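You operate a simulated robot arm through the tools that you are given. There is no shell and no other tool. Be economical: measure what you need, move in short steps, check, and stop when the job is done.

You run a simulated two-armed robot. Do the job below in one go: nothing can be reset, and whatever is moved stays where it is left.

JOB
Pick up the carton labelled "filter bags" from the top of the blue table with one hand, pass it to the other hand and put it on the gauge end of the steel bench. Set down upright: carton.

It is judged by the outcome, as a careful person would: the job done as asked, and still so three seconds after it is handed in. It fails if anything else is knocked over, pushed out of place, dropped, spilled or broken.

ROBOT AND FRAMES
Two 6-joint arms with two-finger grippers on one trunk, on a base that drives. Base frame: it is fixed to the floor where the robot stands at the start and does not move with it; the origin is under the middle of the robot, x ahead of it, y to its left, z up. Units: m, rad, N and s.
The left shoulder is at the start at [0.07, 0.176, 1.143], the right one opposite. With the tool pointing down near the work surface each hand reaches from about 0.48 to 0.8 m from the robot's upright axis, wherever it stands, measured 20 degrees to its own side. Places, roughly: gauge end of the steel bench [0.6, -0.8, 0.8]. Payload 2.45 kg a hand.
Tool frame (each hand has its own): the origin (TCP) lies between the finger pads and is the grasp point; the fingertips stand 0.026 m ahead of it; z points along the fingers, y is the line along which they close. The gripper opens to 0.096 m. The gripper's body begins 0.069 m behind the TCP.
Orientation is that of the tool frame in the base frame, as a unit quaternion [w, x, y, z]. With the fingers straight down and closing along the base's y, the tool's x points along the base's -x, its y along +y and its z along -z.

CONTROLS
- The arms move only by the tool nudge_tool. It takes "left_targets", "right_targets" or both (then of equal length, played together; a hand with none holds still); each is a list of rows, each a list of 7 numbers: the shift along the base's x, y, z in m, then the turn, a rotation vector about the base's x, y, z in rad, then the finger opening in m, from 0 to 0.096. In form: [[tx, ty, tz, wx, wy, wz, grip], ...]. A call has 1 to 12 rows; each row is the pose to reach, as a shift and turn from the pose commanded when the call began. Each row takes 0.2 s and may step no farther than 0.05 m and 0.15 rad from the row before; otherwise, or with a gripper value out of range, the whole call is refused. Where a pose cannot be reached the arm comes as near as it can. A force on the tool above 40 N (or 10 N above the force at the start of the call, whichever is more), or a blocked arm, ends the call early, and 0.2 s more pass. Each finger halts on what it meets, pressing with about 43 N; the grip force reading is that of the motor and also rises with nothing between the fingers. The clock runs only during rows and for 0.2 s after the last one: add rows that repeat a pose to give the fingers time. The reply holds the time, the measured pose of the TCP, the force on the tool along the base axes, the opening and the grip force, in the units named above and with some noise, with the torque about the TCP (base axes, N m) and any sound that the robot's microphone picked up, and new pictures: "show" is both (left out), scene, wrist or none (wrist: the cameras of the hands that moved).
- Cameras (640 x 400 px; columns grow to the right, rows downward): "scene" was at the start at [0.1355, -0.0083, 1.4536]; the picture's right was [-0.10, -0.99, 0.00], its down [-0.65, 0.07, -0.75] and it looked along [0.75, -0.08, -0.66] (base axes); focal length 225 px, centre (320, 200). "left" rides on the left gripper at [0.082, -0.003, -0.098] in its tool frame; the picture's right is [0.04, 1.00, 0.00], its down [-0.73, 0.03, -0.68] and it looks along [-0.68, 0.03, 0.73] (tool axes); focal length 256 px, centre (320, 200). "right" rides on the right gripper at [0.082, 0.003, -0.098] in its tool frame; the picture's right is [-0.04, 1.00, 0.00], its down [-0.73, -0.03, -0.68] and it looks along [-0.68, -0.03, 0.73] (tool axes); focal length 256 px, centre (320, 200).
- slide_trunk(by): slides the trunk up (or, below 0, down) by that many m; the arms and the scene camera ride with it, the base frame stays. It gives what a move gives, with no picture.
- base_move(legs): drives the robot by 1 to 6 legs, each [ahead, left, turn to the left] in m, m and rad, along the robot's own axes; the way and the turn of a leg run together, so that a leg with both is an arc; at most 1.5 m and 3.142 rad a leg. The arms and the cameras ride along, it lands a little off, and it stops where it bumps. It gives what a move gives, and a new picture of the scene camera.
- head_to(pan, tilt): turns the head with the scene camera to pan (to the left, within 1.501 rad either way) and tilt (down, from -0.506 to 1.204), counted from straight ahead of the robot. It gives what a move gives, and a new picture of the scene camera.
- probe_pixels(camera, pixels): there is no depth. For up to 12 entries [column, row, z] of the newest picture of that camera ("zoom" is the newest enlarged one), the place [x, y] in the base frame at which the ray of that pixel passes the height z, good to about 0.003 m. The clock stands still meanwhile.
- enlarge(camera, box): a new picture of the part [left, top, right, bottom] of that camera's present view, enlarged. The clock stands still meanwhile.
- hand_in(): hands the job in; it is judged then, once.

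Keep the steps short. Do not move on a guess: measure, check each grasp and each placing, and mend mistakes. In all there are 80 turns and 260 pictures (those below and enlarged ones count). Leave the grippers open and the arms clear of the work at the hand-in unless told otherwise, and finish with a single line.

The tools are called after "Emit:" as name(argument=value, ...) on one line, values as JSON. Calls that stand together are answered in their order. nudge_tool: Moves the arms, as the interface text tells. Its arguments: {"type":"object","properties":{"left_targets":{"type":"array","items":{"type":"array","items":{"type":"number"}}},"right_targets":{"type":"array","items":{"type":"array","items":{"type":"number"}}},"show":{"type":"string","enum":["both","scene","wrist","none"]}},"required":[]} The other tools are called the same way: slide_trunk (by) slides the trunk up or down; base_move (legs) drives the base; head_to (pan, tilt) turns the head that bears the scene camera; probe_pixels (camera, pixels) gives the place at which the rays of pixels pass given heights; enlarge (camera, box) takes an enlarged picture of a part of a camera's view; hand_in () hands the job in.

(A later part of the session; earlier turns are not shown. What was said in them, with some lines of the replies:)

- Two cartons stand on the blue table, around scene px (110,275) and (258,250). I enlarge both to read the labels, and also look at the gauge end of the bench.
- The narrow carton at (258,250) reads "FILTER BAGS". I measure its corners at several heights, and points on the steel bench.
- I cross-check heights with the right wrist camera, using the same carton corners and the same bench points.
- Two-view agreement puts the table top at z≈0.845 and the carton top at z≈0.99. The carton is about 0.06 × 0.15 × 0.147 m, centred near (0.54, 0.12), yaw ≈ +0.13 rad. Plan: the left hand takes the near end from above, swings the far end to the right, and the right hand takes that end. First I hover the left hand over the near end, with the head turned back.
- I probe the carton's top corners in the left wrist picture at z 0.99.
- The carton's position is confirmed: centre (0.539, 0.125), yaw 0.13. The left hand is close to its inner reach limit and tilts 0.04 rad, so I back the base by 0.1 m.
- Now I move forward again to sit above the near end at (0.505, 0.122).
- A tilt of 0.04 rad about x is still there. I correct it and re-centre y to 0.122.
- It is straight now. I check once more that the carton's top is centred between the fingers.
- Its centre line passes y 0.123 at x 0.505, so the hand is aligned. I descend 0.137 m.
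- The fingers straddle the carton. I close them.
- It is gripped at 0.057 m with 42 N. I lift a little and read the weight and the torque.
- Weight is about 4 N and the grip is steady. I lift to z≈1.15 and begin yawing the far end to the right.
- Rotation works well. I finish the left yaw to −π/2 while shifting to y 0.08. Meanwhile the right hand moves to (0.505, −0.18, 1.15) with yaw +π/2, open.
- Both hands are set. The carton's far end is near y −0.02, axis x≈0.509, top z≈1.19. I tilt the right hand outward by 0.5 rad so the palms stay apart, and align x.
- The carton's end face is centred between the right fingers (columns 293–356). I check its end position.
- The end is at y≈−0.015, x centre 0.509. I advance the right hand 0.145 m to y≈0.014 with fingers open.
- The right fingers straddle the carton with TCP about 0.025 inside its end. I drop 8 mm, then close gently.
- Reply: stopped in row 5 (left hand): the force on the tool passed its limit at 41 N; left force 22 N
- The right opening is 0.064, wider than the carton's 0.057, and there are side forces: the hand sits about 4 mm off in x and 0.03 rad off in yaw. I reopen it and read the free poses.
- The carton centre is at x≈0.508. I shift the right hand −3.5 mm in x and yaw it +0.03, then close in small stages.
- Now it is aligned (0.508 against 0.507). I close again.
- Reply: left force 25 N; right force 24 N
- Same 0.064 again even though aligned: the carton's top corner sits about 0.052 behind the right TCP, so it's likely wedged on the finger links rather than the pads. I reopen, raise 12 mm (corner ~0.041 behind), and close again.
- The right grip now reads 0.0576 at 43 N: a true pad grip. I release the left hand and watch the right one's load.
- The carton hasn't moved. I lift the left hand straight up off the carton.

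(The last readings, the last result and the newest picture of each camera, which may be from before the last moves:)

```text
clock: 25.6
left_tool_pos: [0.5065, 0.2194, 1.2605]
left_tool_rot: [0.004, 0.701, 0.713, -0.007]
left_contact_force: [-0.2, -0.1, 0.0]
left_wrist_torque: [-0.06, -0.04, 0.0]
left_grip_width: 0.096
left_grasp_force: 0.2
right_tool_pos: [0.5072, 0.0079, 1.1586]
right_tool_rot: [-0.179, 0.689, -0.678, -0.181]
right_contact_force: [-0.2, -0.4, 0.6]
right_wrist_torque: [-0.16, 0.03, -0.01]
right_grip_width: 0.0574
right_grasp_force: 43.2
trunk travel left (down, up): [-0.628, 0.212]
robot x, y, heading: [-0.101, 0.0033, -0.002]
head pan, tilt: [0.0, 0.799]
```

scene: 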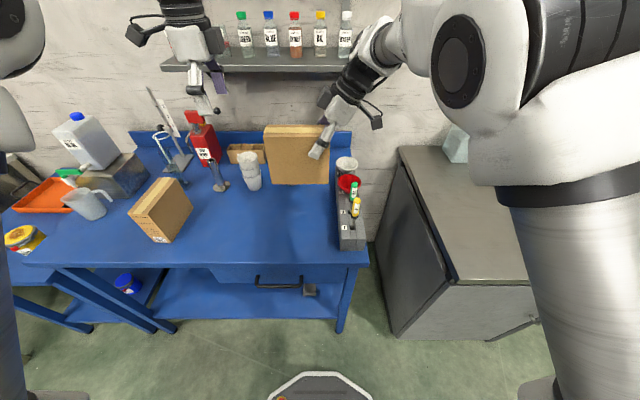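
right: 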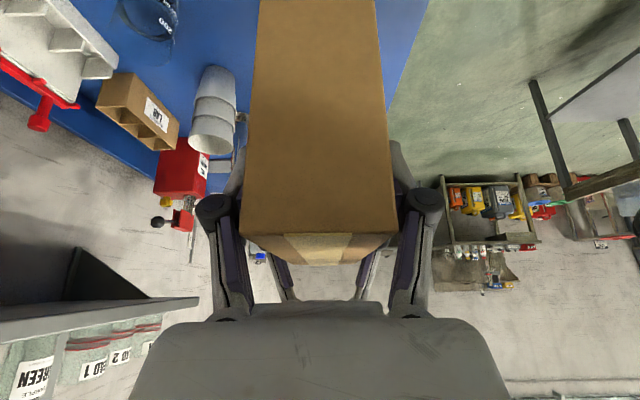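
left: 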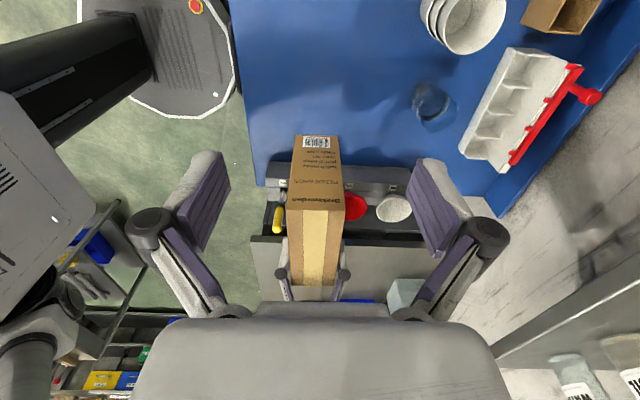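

The right hand holds the carton level. I raise it, shift it back to the robot's right side, and draw the left arm back out of the way.

Emit:
nudge_tool(left_targets=[[-0.03, 0.02, 0, 0, 0, 0, 0.096], [-0.06, 0.03, 0, 0, 0, 0, 0.096], [-0.09, 0.03, -0.02, 0, 0, 0, 0.096], [-0.1, 0.03, -0.04, 0, 0, 0, 0.096], [-0.1, 0.03, -0.06, 0, 0, 0, 0.096], [-0.1, 0.03, -0.06, 0, 0, 0, 0.096]], right_targets=[[0, 0, 0.03, 0, 0, 0, 0.045], [0, 0, 0.06, 0, 0, 0, 0.045], [0, -0.03, 0.08, 0, 0, 0, 0.045], [0, -0.07, 0.08, 0, 0, 0, 0.045], [0, -0.11, 0.08, 0, 0, 0, 0.045], [0, -0.15, 0.08, 0, 0, 0, 0.045]], show="scene")

```text
clock: 27.0
left_tool_pos: [0.4067, 0.2457, 1.2006]
left_tool_rot: [0.003, 0.702, 0.712, -0.005]
left_contact_force: [0.2, -0.8, 0.2]
left_wrist_torque: [-0.02, -0.04, -0.01]
left_grip_width: 0.096
left_grasp_force: 0.2
right_tool_pos: [0.508, -0.1477, 1.2406]
right_tool_rot: [-0.181, 0.689, -0.677, -0.183]
right_contact_force: [-0.5, -0.6, -3.3]
right_wrist_torque: [-0.12, -0.01, 0.01]
right_grip_width: 0.0578
right_grasp_force: 43.0
trunk travel left (down, up): [-0.628, 0.212]
robot x, y, heading: [-0.0987, -0.0008, -0.003]
head pan, tilt: [0.0, 0.799]
```

scene: 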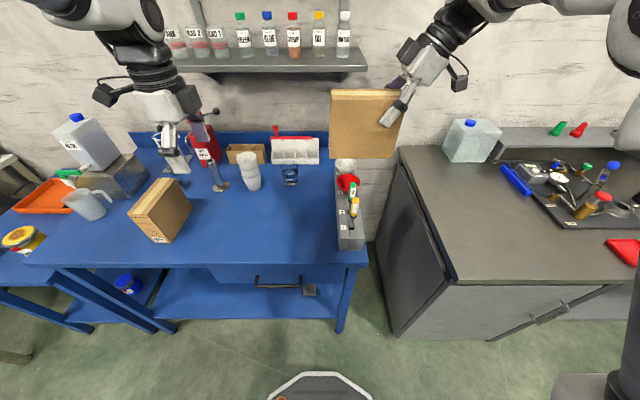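

All else is still in place. I drive 0.4 m to the right along the fronts, with the carton about 0.2 m above everything on the route.

Emit:
base_move(legs=[[0, -0.4, 0]])

Emit:
head_to(pan=-0.5, tilt=0.7)

```text
clock: 29.5
left_tool_pos: [0.4061, -0.1496, 1.1991]
left_tool_rot: [0.004, 0.702, 0.712, -0.007]
left_contact_force: [-0.1, -0.7, -0.2]
left_wrist_torque: [0.02, 0.02, -0.03]
left_grip_width: 0.0959
left_grasp_force: 0.0
right_tool_pos: [0.5068, -0.5414, 1.2392]
right_tool_rot: [-0.18, 0.689, -0.679, -0.182]
right_contact_force: [-0.4, 0.2, -3.0]
right_wrist_torque: [-0.14, 0.02, 0.02]
right_grip_width: 0.0573
right_grasp_force: 43.2
trunk travel left (down, up): [-0.628, 0.212]
robot x, y, heading: [-0.0988, -0.4002, -0.005]
head pan, tilt: [0.0, 0.799]
```

scene: 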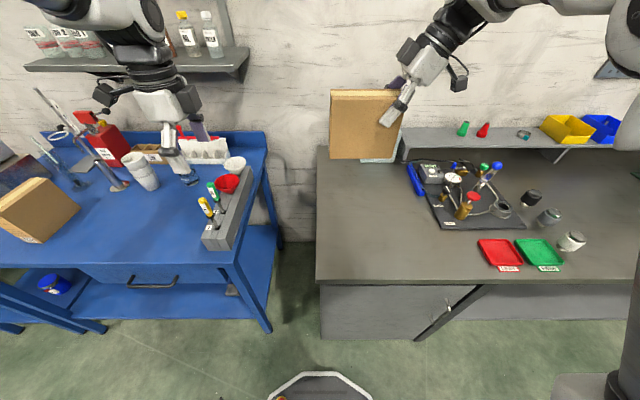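

```text
clock: 30.4
left_tool_pos: [0.4064, -0.1501, 1.1998]
left_tool_rot: [0.004, 0.702, 0.712, -0.007]
left_contact_force: [0.2, 0.1, -0.6]
left_wrist_torque: [-0.01, -0.04, -0.02]
left_grip_width: 0.0962
left_grasp_force: 0.2
right_tool_pos: [0.5078, -0.5419, 1.2387]
right_tool_rot: [-0.179, 0.689, -0.678, -0.182]
right_contact_force: [0.2, 1.1, -4.0]
right_wrist_torque: [-0.17, -0.01, -0.03]
right_grip_width: 0.0576
right_grasp_force: 43.0
trunk travel left (down, up): [-0.628, 0.212]
robot x, y, heading: [-0.0996, -0.4021, -0.004]
head pan, tilt: [-0.499, 0.7]
```

scene: 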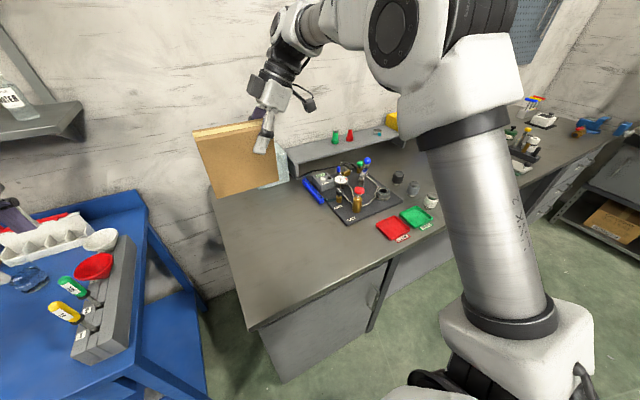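

The bench runs far to the right, so its left end with the gauge rig is the gauge end, with free space left of the rig. I enlarge to measure its height and the free area.

Emit:
enlarge(camera="scene", box=[200, 130, 440, 280])

Emit:
probe_pixels(camera="scene", pixels=[[255, 330, 0.8], [255, 330, 0.83], [255, 330, 0.86], [255, 330, 0.77], [347, 226, 0.8], [347, 226, 0.85], [323, 204, 0.8], [390, 240, 0.8]])

```text
2.67 times, centred on (320, 205) of scene
```

zoom: 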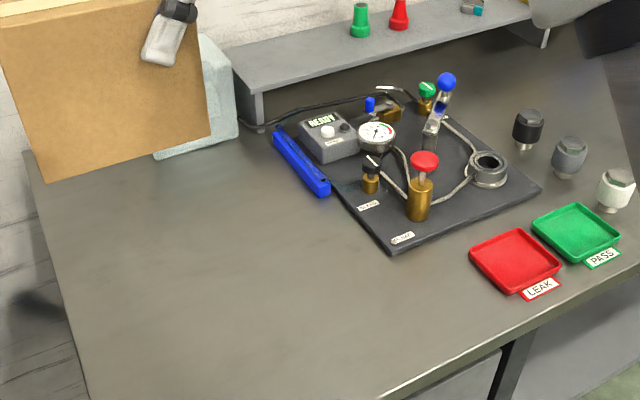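

```text
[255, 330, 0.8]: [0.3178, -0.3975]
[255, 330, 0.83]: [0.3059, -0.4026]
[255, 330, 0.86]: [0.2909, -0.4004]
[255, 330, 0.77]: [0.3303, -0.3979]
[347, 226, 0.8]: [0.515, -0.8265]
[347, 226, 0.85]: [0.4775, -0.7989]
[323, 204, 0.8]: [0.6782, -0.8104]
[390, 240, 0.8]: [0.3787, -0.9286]
```

The bench top is near z≈0.845 and the rig starts at y≈−0.80. The area x 0.35–0.75, y −0.45…−0.75 is free. I aim for a carton centre of about (0.57, −0.62), so I first move the right hand sideways, still high.

Emit:
nudge_tool(right_targets=[[0.015, -0.033, 0, 0, 0, 0, 0.045], [0.03, -0.066, 0, 0, 0, 0, 0.045], [0.045, -0.1, 0, 0, 0, 0, 0.045], [0.062, -0.13, 0, 0, 0, 0, 0.045], [0.062, -0.13, -0.04, 0, 0, 0, 0.045], [0.062, -0.13, -0.08, 0, 0, 0, 0.045], [0.062, -0.13, -0.12, 0, 0, 0, 0.045], [0.062, -0.13, -0.12, 0, 0, 0, 0.045]])

```text
clock: 32.2
left_tool_pos: [0.4048, -0.1506, 1.2013]
left_tool_rot: [0.004, 0.702, 0.712, -0.007]
left_contact_force: [-0.1, 0.2, 0.1]
left_wrist_torque: [0.0, 0.01, -0.01]
left_grip_width: 0.096
left_grasp_force: 0.2
right_tool_pos: [0.5696, -0.6728, 1.1198]
right_tool_rot: [-0.179, 0.69, -0.677, -0.183]
right_contact_force: [0.3, 0.3, -3.4]
right_wrist_torque: [-0.17, -0.02, -0.05]
right_grip_width: 0.0577
right_grasp_force: 42.9
trunk travel left (down, up): [-0.628, 0.212]
robot x, y, heading: [-0.1026, -0.3993, 0.001]
head pan, tilt: [-0.499, 0.7]
```

scene: 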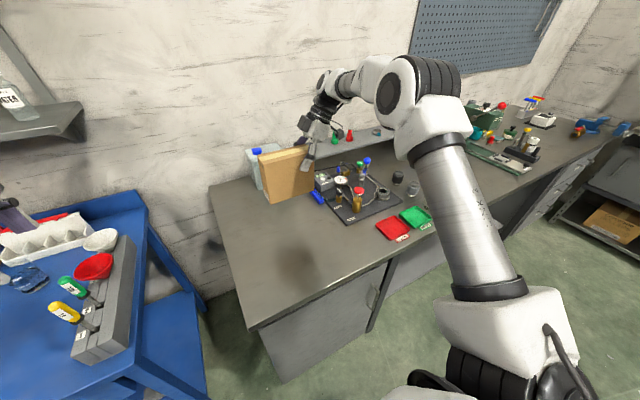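
right: 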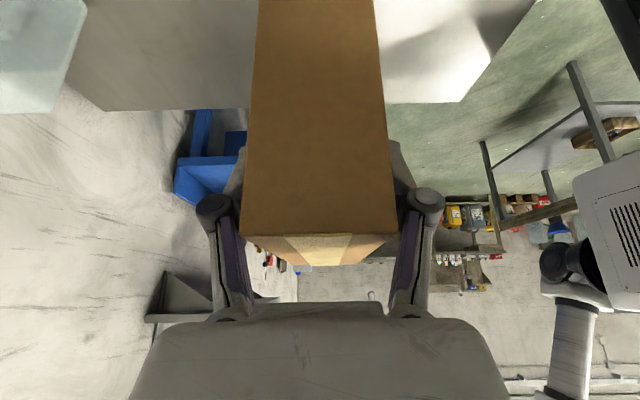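

I check the jug's clearance and the bench's end edge from the wrist view (jug corner at (62,108), bench end edge along row ~105).

Emit:
probe_pixels(camera="right", pixels=[[62, 108, 0.845], [85, 30, 0.845], [150, 110, 0.845], [440, 103, 0.845], [525, 20, 0.845], [440, 103, 0.8], [525, 20, 0.8]])

Emit:
enlarge(camera="scene", box=[220, 120, 400, 240])

```text
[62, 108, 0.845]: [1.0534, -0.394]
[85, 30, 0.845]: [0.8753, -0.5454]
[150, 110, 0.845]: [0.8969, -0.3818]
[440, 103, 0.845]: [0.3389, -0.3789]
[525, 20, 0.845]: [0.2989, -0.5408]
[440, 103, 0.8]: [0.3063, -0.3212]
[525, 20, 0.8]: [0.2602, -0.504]
```

```text
3.33 times, centred on (310, 180) of scene
```

zoom: 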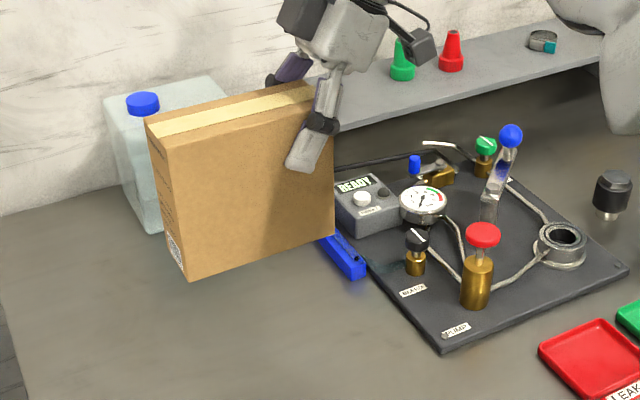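

The jug is at x>0.87, well clear. The bench height estimate is 0.845–0.86 and the carton bottom is at ≈1.006. I lower 0.11 m first.

Emit:
nudge_tool(right_targets=[[0, 0, -0.03, 0, 0, 0, 0.045], [0, 0, -0.06, 0, 0, 0, 0.045], [0, 0, -0.09, 0, 0, 0, 0.045], [0, 0, -0.11, 0, 0, 0, 0.045], [0, 0, -0.11, 0, 0, 0, 0.045]], show="none")

Emit:
enlarge(camera="scene", box=[220, 120, 400, 240])

```text
clock: 33.5
left_tool_pos: [0.4063, -0.1502, 1.2003]
left_tool_rot: [0.003, 0.703, 0.711, -0.007]
left_contact_force: [-0.1, -0.3, 0.2]
left_wrist_torque: [-0.03, -0.04, 0.01]
left_grip_width: 0.0961
left_grasp_force: 0.1
right_tool_pos: [0.5688, -0.6731, 1.0102]
right_tool_rot: [-0.179, 0.69, -0.677, -0.182]
right_contact_force: [0.2, 0.2, -2.8]
right_wrist_torque: [-0.21, -0.04, 0.03]
right_grip_width: 0.0575
right_grasp_force: 43.5
trunk travel left (down, up): [-0.628, 0.212]
robot x, y, heading: [-0.0989, -0.3939, -0.008]
head pan, tilt: [-0.499, 0.7]
```

```text
3.33 times, centred on (310, 180) of scene
```

zoom: 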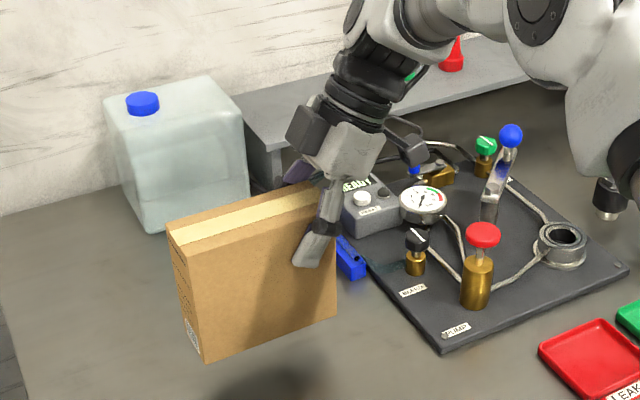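

The hand is clear of the rig. I lower slowly in 5 mm steps until contact.

Emit:
nudge_tool(right_targets=[[0, 0, -0.012, 0, 0, 0, 0.045], [0, 0, -0.022, 0, 0, 0, 0.045], [0, 0, -0.028, 0, 0, 0, 0.045], [0, 0, -0.032, 0, 0, 0, 0.045], [0, 0, -0.036, 0, 0, 0, 0.045], [0, 0, -0.04, 0, 0, 0, 0.045]], show="scene")

Emit:
enlarge(camera="scene", box=[220, 120, 400, 240])

```text
clock: 34.9
left_tool_pos: [0.4068, -0.1513, 1.1994]
left_tool_rot: [0.004, 0.702, 0.712, -0.006]
left_contact_force: [0.7, -0.1, -0.2]
left_wrist_torque: [-0.02, 0.01, 0.06]
left_grip_width: 0.096
left_grasp_force: 0.0
right_tool_pos: [0.5693, -0.6721, 0.9688]
right_tool_rot: [-0.179, 0.69, -0.678, -0.182]
right_contact_force: [0.1, -0.2, -3.4]
right_wrist_torque: [-0.17, 0.0, -0.03]
right_grip_width: 0.0576
right_grasp_force: 42.9
trunk travel left (down, up): [-0.628, 0.212]
robot x, y, heading: [-0.101, -0.3993, -0.007]
head pan, tilt: [-0.499, 0.7]
```

scene: 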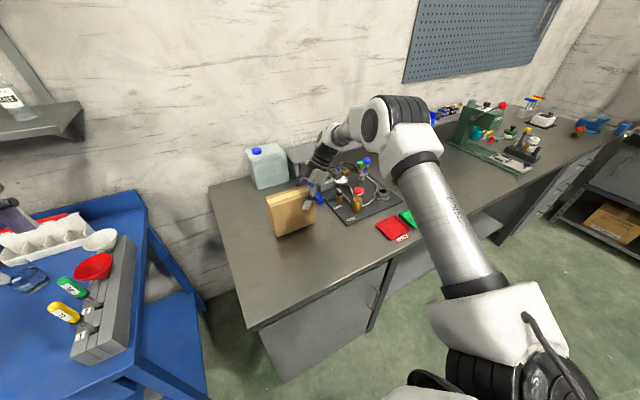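

```text
3.33 times, centred on (310, 180) of scene
```

zoom: 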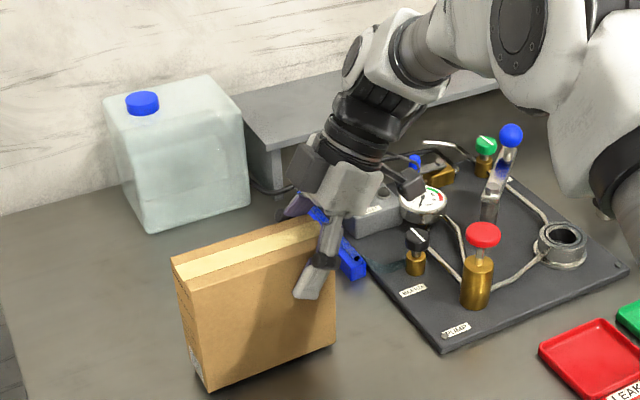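

No contact yet. I check the gauge's position against the wrist camera housing (≈(0.57, −0.79, 1.01)).

Emit:
probe_pixels(camera="scene", pixels=[[347, 182, 0.9], [347, 182, 0.93], [334, 178, 0.93], [345, 189, 0.92], [355, 190, 0.94], [279, 236, 0.85], [314, 224, 0.85], [335, 176, 1.0]])

```text
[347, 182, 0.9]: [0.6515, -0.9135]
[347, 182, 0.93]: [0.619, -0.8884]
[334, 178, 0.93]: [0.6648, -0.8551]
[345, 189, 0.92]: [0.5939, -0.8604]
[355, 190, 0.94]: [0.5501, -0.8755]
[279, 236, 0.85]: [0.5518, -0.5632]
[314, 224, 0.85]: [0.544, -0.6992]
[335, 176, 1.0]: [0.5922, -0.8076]
```

The gauge stands at y<−0.85 and z<0.93, so there is clearance. I continue down in 3 mm steps.

Emit:
nudge_tool(right_targets=[[0, 0, -0.003, 0, 0, 0, 0.045], [0, 0, -0.006, 0, 0, 0, 0.045], [0, 0, -0.009, 0, 0, 0, 0.045], [0, 0, -0.012, 0, 0, 0, 0.045]], show="none")

```text
clock: 35.9
left_tool_pos: [0.4042, -0.1504, 1.2019]
left_tool_rot: [0.006, 0.702, 0.712, -0.006]
left_contact_force: [0.0, 0.5, -0.2]
left_wrist_torque: [0.01, 0.02, 0.0]
left_grip_width: 0.0959
left_grasp_force: 0.1
right_tool_pos: [0.5692, -0.673, 0.9596]
right_tool_rot: [-0.18, 0.69, -0.677, -0.18]
right_contact_force: [1.3, -3.0, 13.4]
right_wrist_torque: [-0.89, -0.39, 0.0]
right_grip_width: 0.0576
right_grasp_force: 42.7
trunk travel left (down, up): [-0.628, 0.212]
robot x, y, heading: [-0.1013, -0.3977, -0.002]
head pan, tilt: [-0.499, 0.7]
```

Contact: +13 N. The torque suggests the hand-side end touches first. I look closely.

Emit:
enlarge(camera="scene", box=[255, 170, 345, 245])

Emit:
enlarge(camera="left", box=[160, 100, 480, 300])

```text
5.33 times, centred on (300, 208) of scene
```

zoom: 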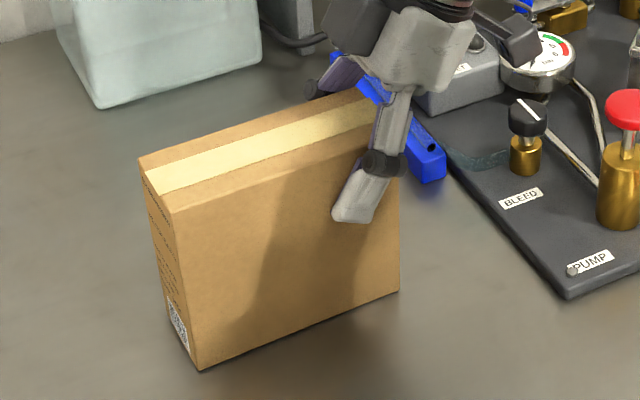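

```text
2.00 times, centred on (320, 200) of left
```

zoom: 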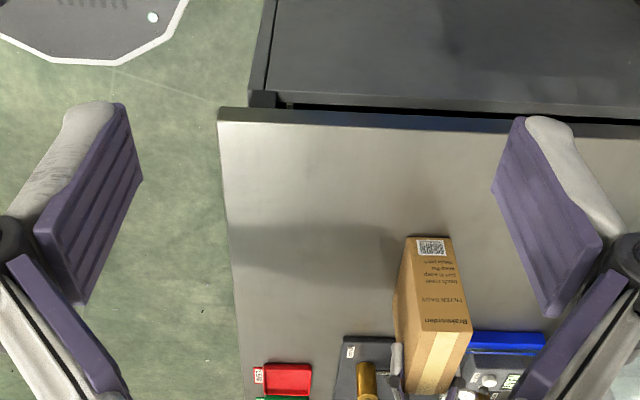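

It is practically seated, with at most a 1° tilt. I rotate −0.015 rad to take out the tilt and read the forces.

Emit:
nudge_tool(right_targets=[[0, 0, 0, -0.008, 0, 0, 0.045], [0, 0, 0.001, -0.016, 0, 0, 0.045], [0, 0, 0.001, -0.016, 0, 0, 0.045]], show="none")

```text
clock: 36.6
left_tool_pos: [0.4054, -0.149, 1.2014]
left_tool_rot: [0.005, 0.702, 0.712, -0.007]
left_contact_force: [-0.2, -0.1, -0.1]
left_wrist_torque: [0.02, 0.02, -0.01]
left_grip_width: 0.0961
left_grasp_force: 0.0
right_tool_pos: [0.5683, -0.6719, 0.9595]
right_tool_rot: [-0.175, 0.69, -0.68, -0.175]
right_contact_force: [6.3, 0.9, 19.2]
right_wrist_torque: [1.14, -0.15, -0.38]
right_grip_width: 0.0577
right_grasp_force: 43.2
trunk travel left (down, up): [-0.628, 0.212]
robot x, y, heading: [-0.1013, -0.3954, -0.004]
head pan, tilt: [-0.499, 0.7]
```

The support is now centred under the carton, so it sits flat. I open the right fingers slowly.

Emit:
nudge_tool(right_targets=[[0, 0, 0.001, 0, 0, 0, 0.06], [0, 0, 0.001, 0, 0, 0, 0.066], [0, 0, 0.001, 0, 0, 0, 0.08], [0, 0, 0.001, 0, 0, 0, 0.096], [0, 0, 0.001, 0, 0, 0, 0.096]])

```text
clock: 37.9
left_tool_pos: [0.4062, -0.1516, 1.1997]
left_tool_rot: [0.005, 0.702, 0.712, -0.007]
left_contact_force: [0.2, 0.1, 1.2]
left_wrist_torque: [0.05, 0.01, 0.0]
left_grip_width: 0.096
left_grasp_force: 0.1
right_tool_pos: [0.5674, -0.6738, 0.9581]
right_tool_rot: [-0.173, 0.691, -0.679, -0.177]
right_contact_force: [0.4, 0.1, -0.4]
right_wrist_torque: [0.03, 0.0, -0.02]
right_grip_width: 0.0963
right_grasp_force: 0.1
trunk travel left (down, up): [-0.628, 0.212]
robot x, y, heading: [-0.0979, -0.3958, -0.005]
head pan, tilt: [-0.499, 0.7]
```

scene: 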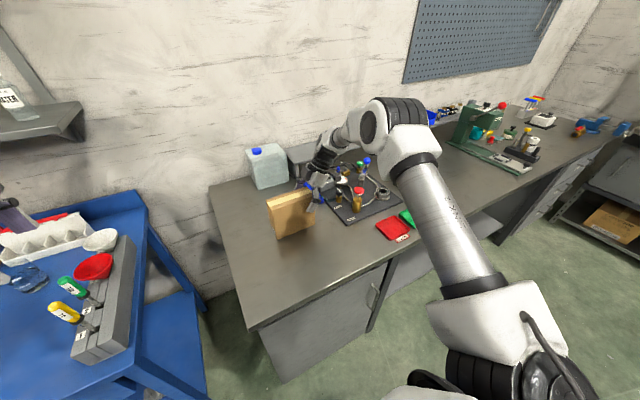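
right: 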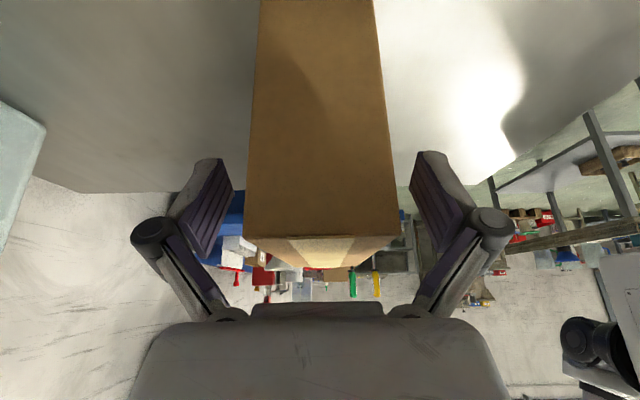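

It is released and the gaps are even on both sides. I lift the right hand straight up, clear of the carton and the rig, then draw it back.

Emit:
nudge_tool(right_targets=[[0, 0, 0.02, 0, 0, 0, 0.096], [0, 0, 0.05, 0, 0, 0, 0.096], [0, 0, 0.09, 0, 0, 0, 0.096], [0, 0, 0.13, 0, 0, 0, 0.096], [0, 0, 0.17, 0, 0, 0, 0.096], [0, 0, 0.21, 0, 0, 0, 0.096], [-0.03, 0.0, 0.23, 0, 0, 0, 0.096], [-0.07, 0.0, 0.23, 0, 0, 0, 0.096], [-0.1, 0.0, 0.23, 0, 0, 0, 0.096], [-0.1, 0.0, 0.23, 0, 0, 0, 0.096]])

Emit:
enlarge(camera="scene", box=[200, 110, 440, 260])

```text
clock: 40.0
left_tool_pos: [0.4066, -0.1508, 1.2004]
left_tool_rot: [0.004, 0.702, 0.712, -0.006]
left_contact_force: [-0.5, 0.4, -1.3]
left_wrist_torque: [0.03, 0.01, 0.0]
left_grip_width: 0.0961
left_grasp_force: 0.0
right_tool_pos: [0.4676, -0.6711, 1.1882]
right_tool_rot: [-0.174, 0.691, -0.679, -0.177]
right_contact_force: [-0.3, -0.6, 0.3]
right_wrist_torque: [0.0, 0.03, 0.0]
right_grip_width: 0.096
right_grasp_force: 0.0
trunk travel left (down, up): [-0.628, 0.212]
robot x, y, heading: [-0.0981, -0.3947, -0.002]
head pan, tilt: [-0.499, 0.7]
```

scene: 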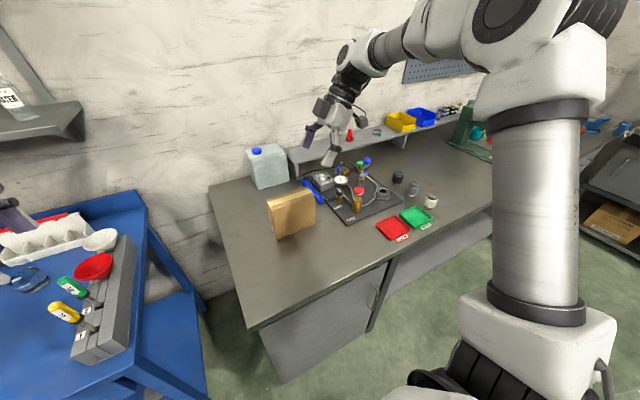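
right: 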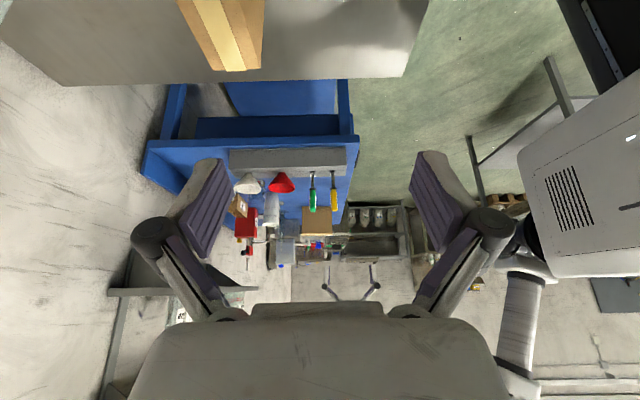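

```text
2.67 times, centred on (320, 185) of scene
```

zoom: 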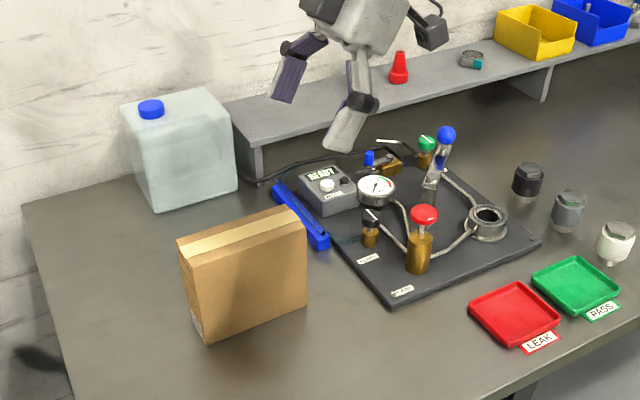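

The carton stands upright and free on the gauge end. The rig, marker, jug and trays are where they were, and both grippers are open and clear. I hand in.

Emit:
hand_in()

```text
The job is handed in.
```

The "filter bags" carton was picked up with the left hand, passed to the right, and set down upright on the gauge end of the steel bench; nothing else was seen to move, and the job is handed in.
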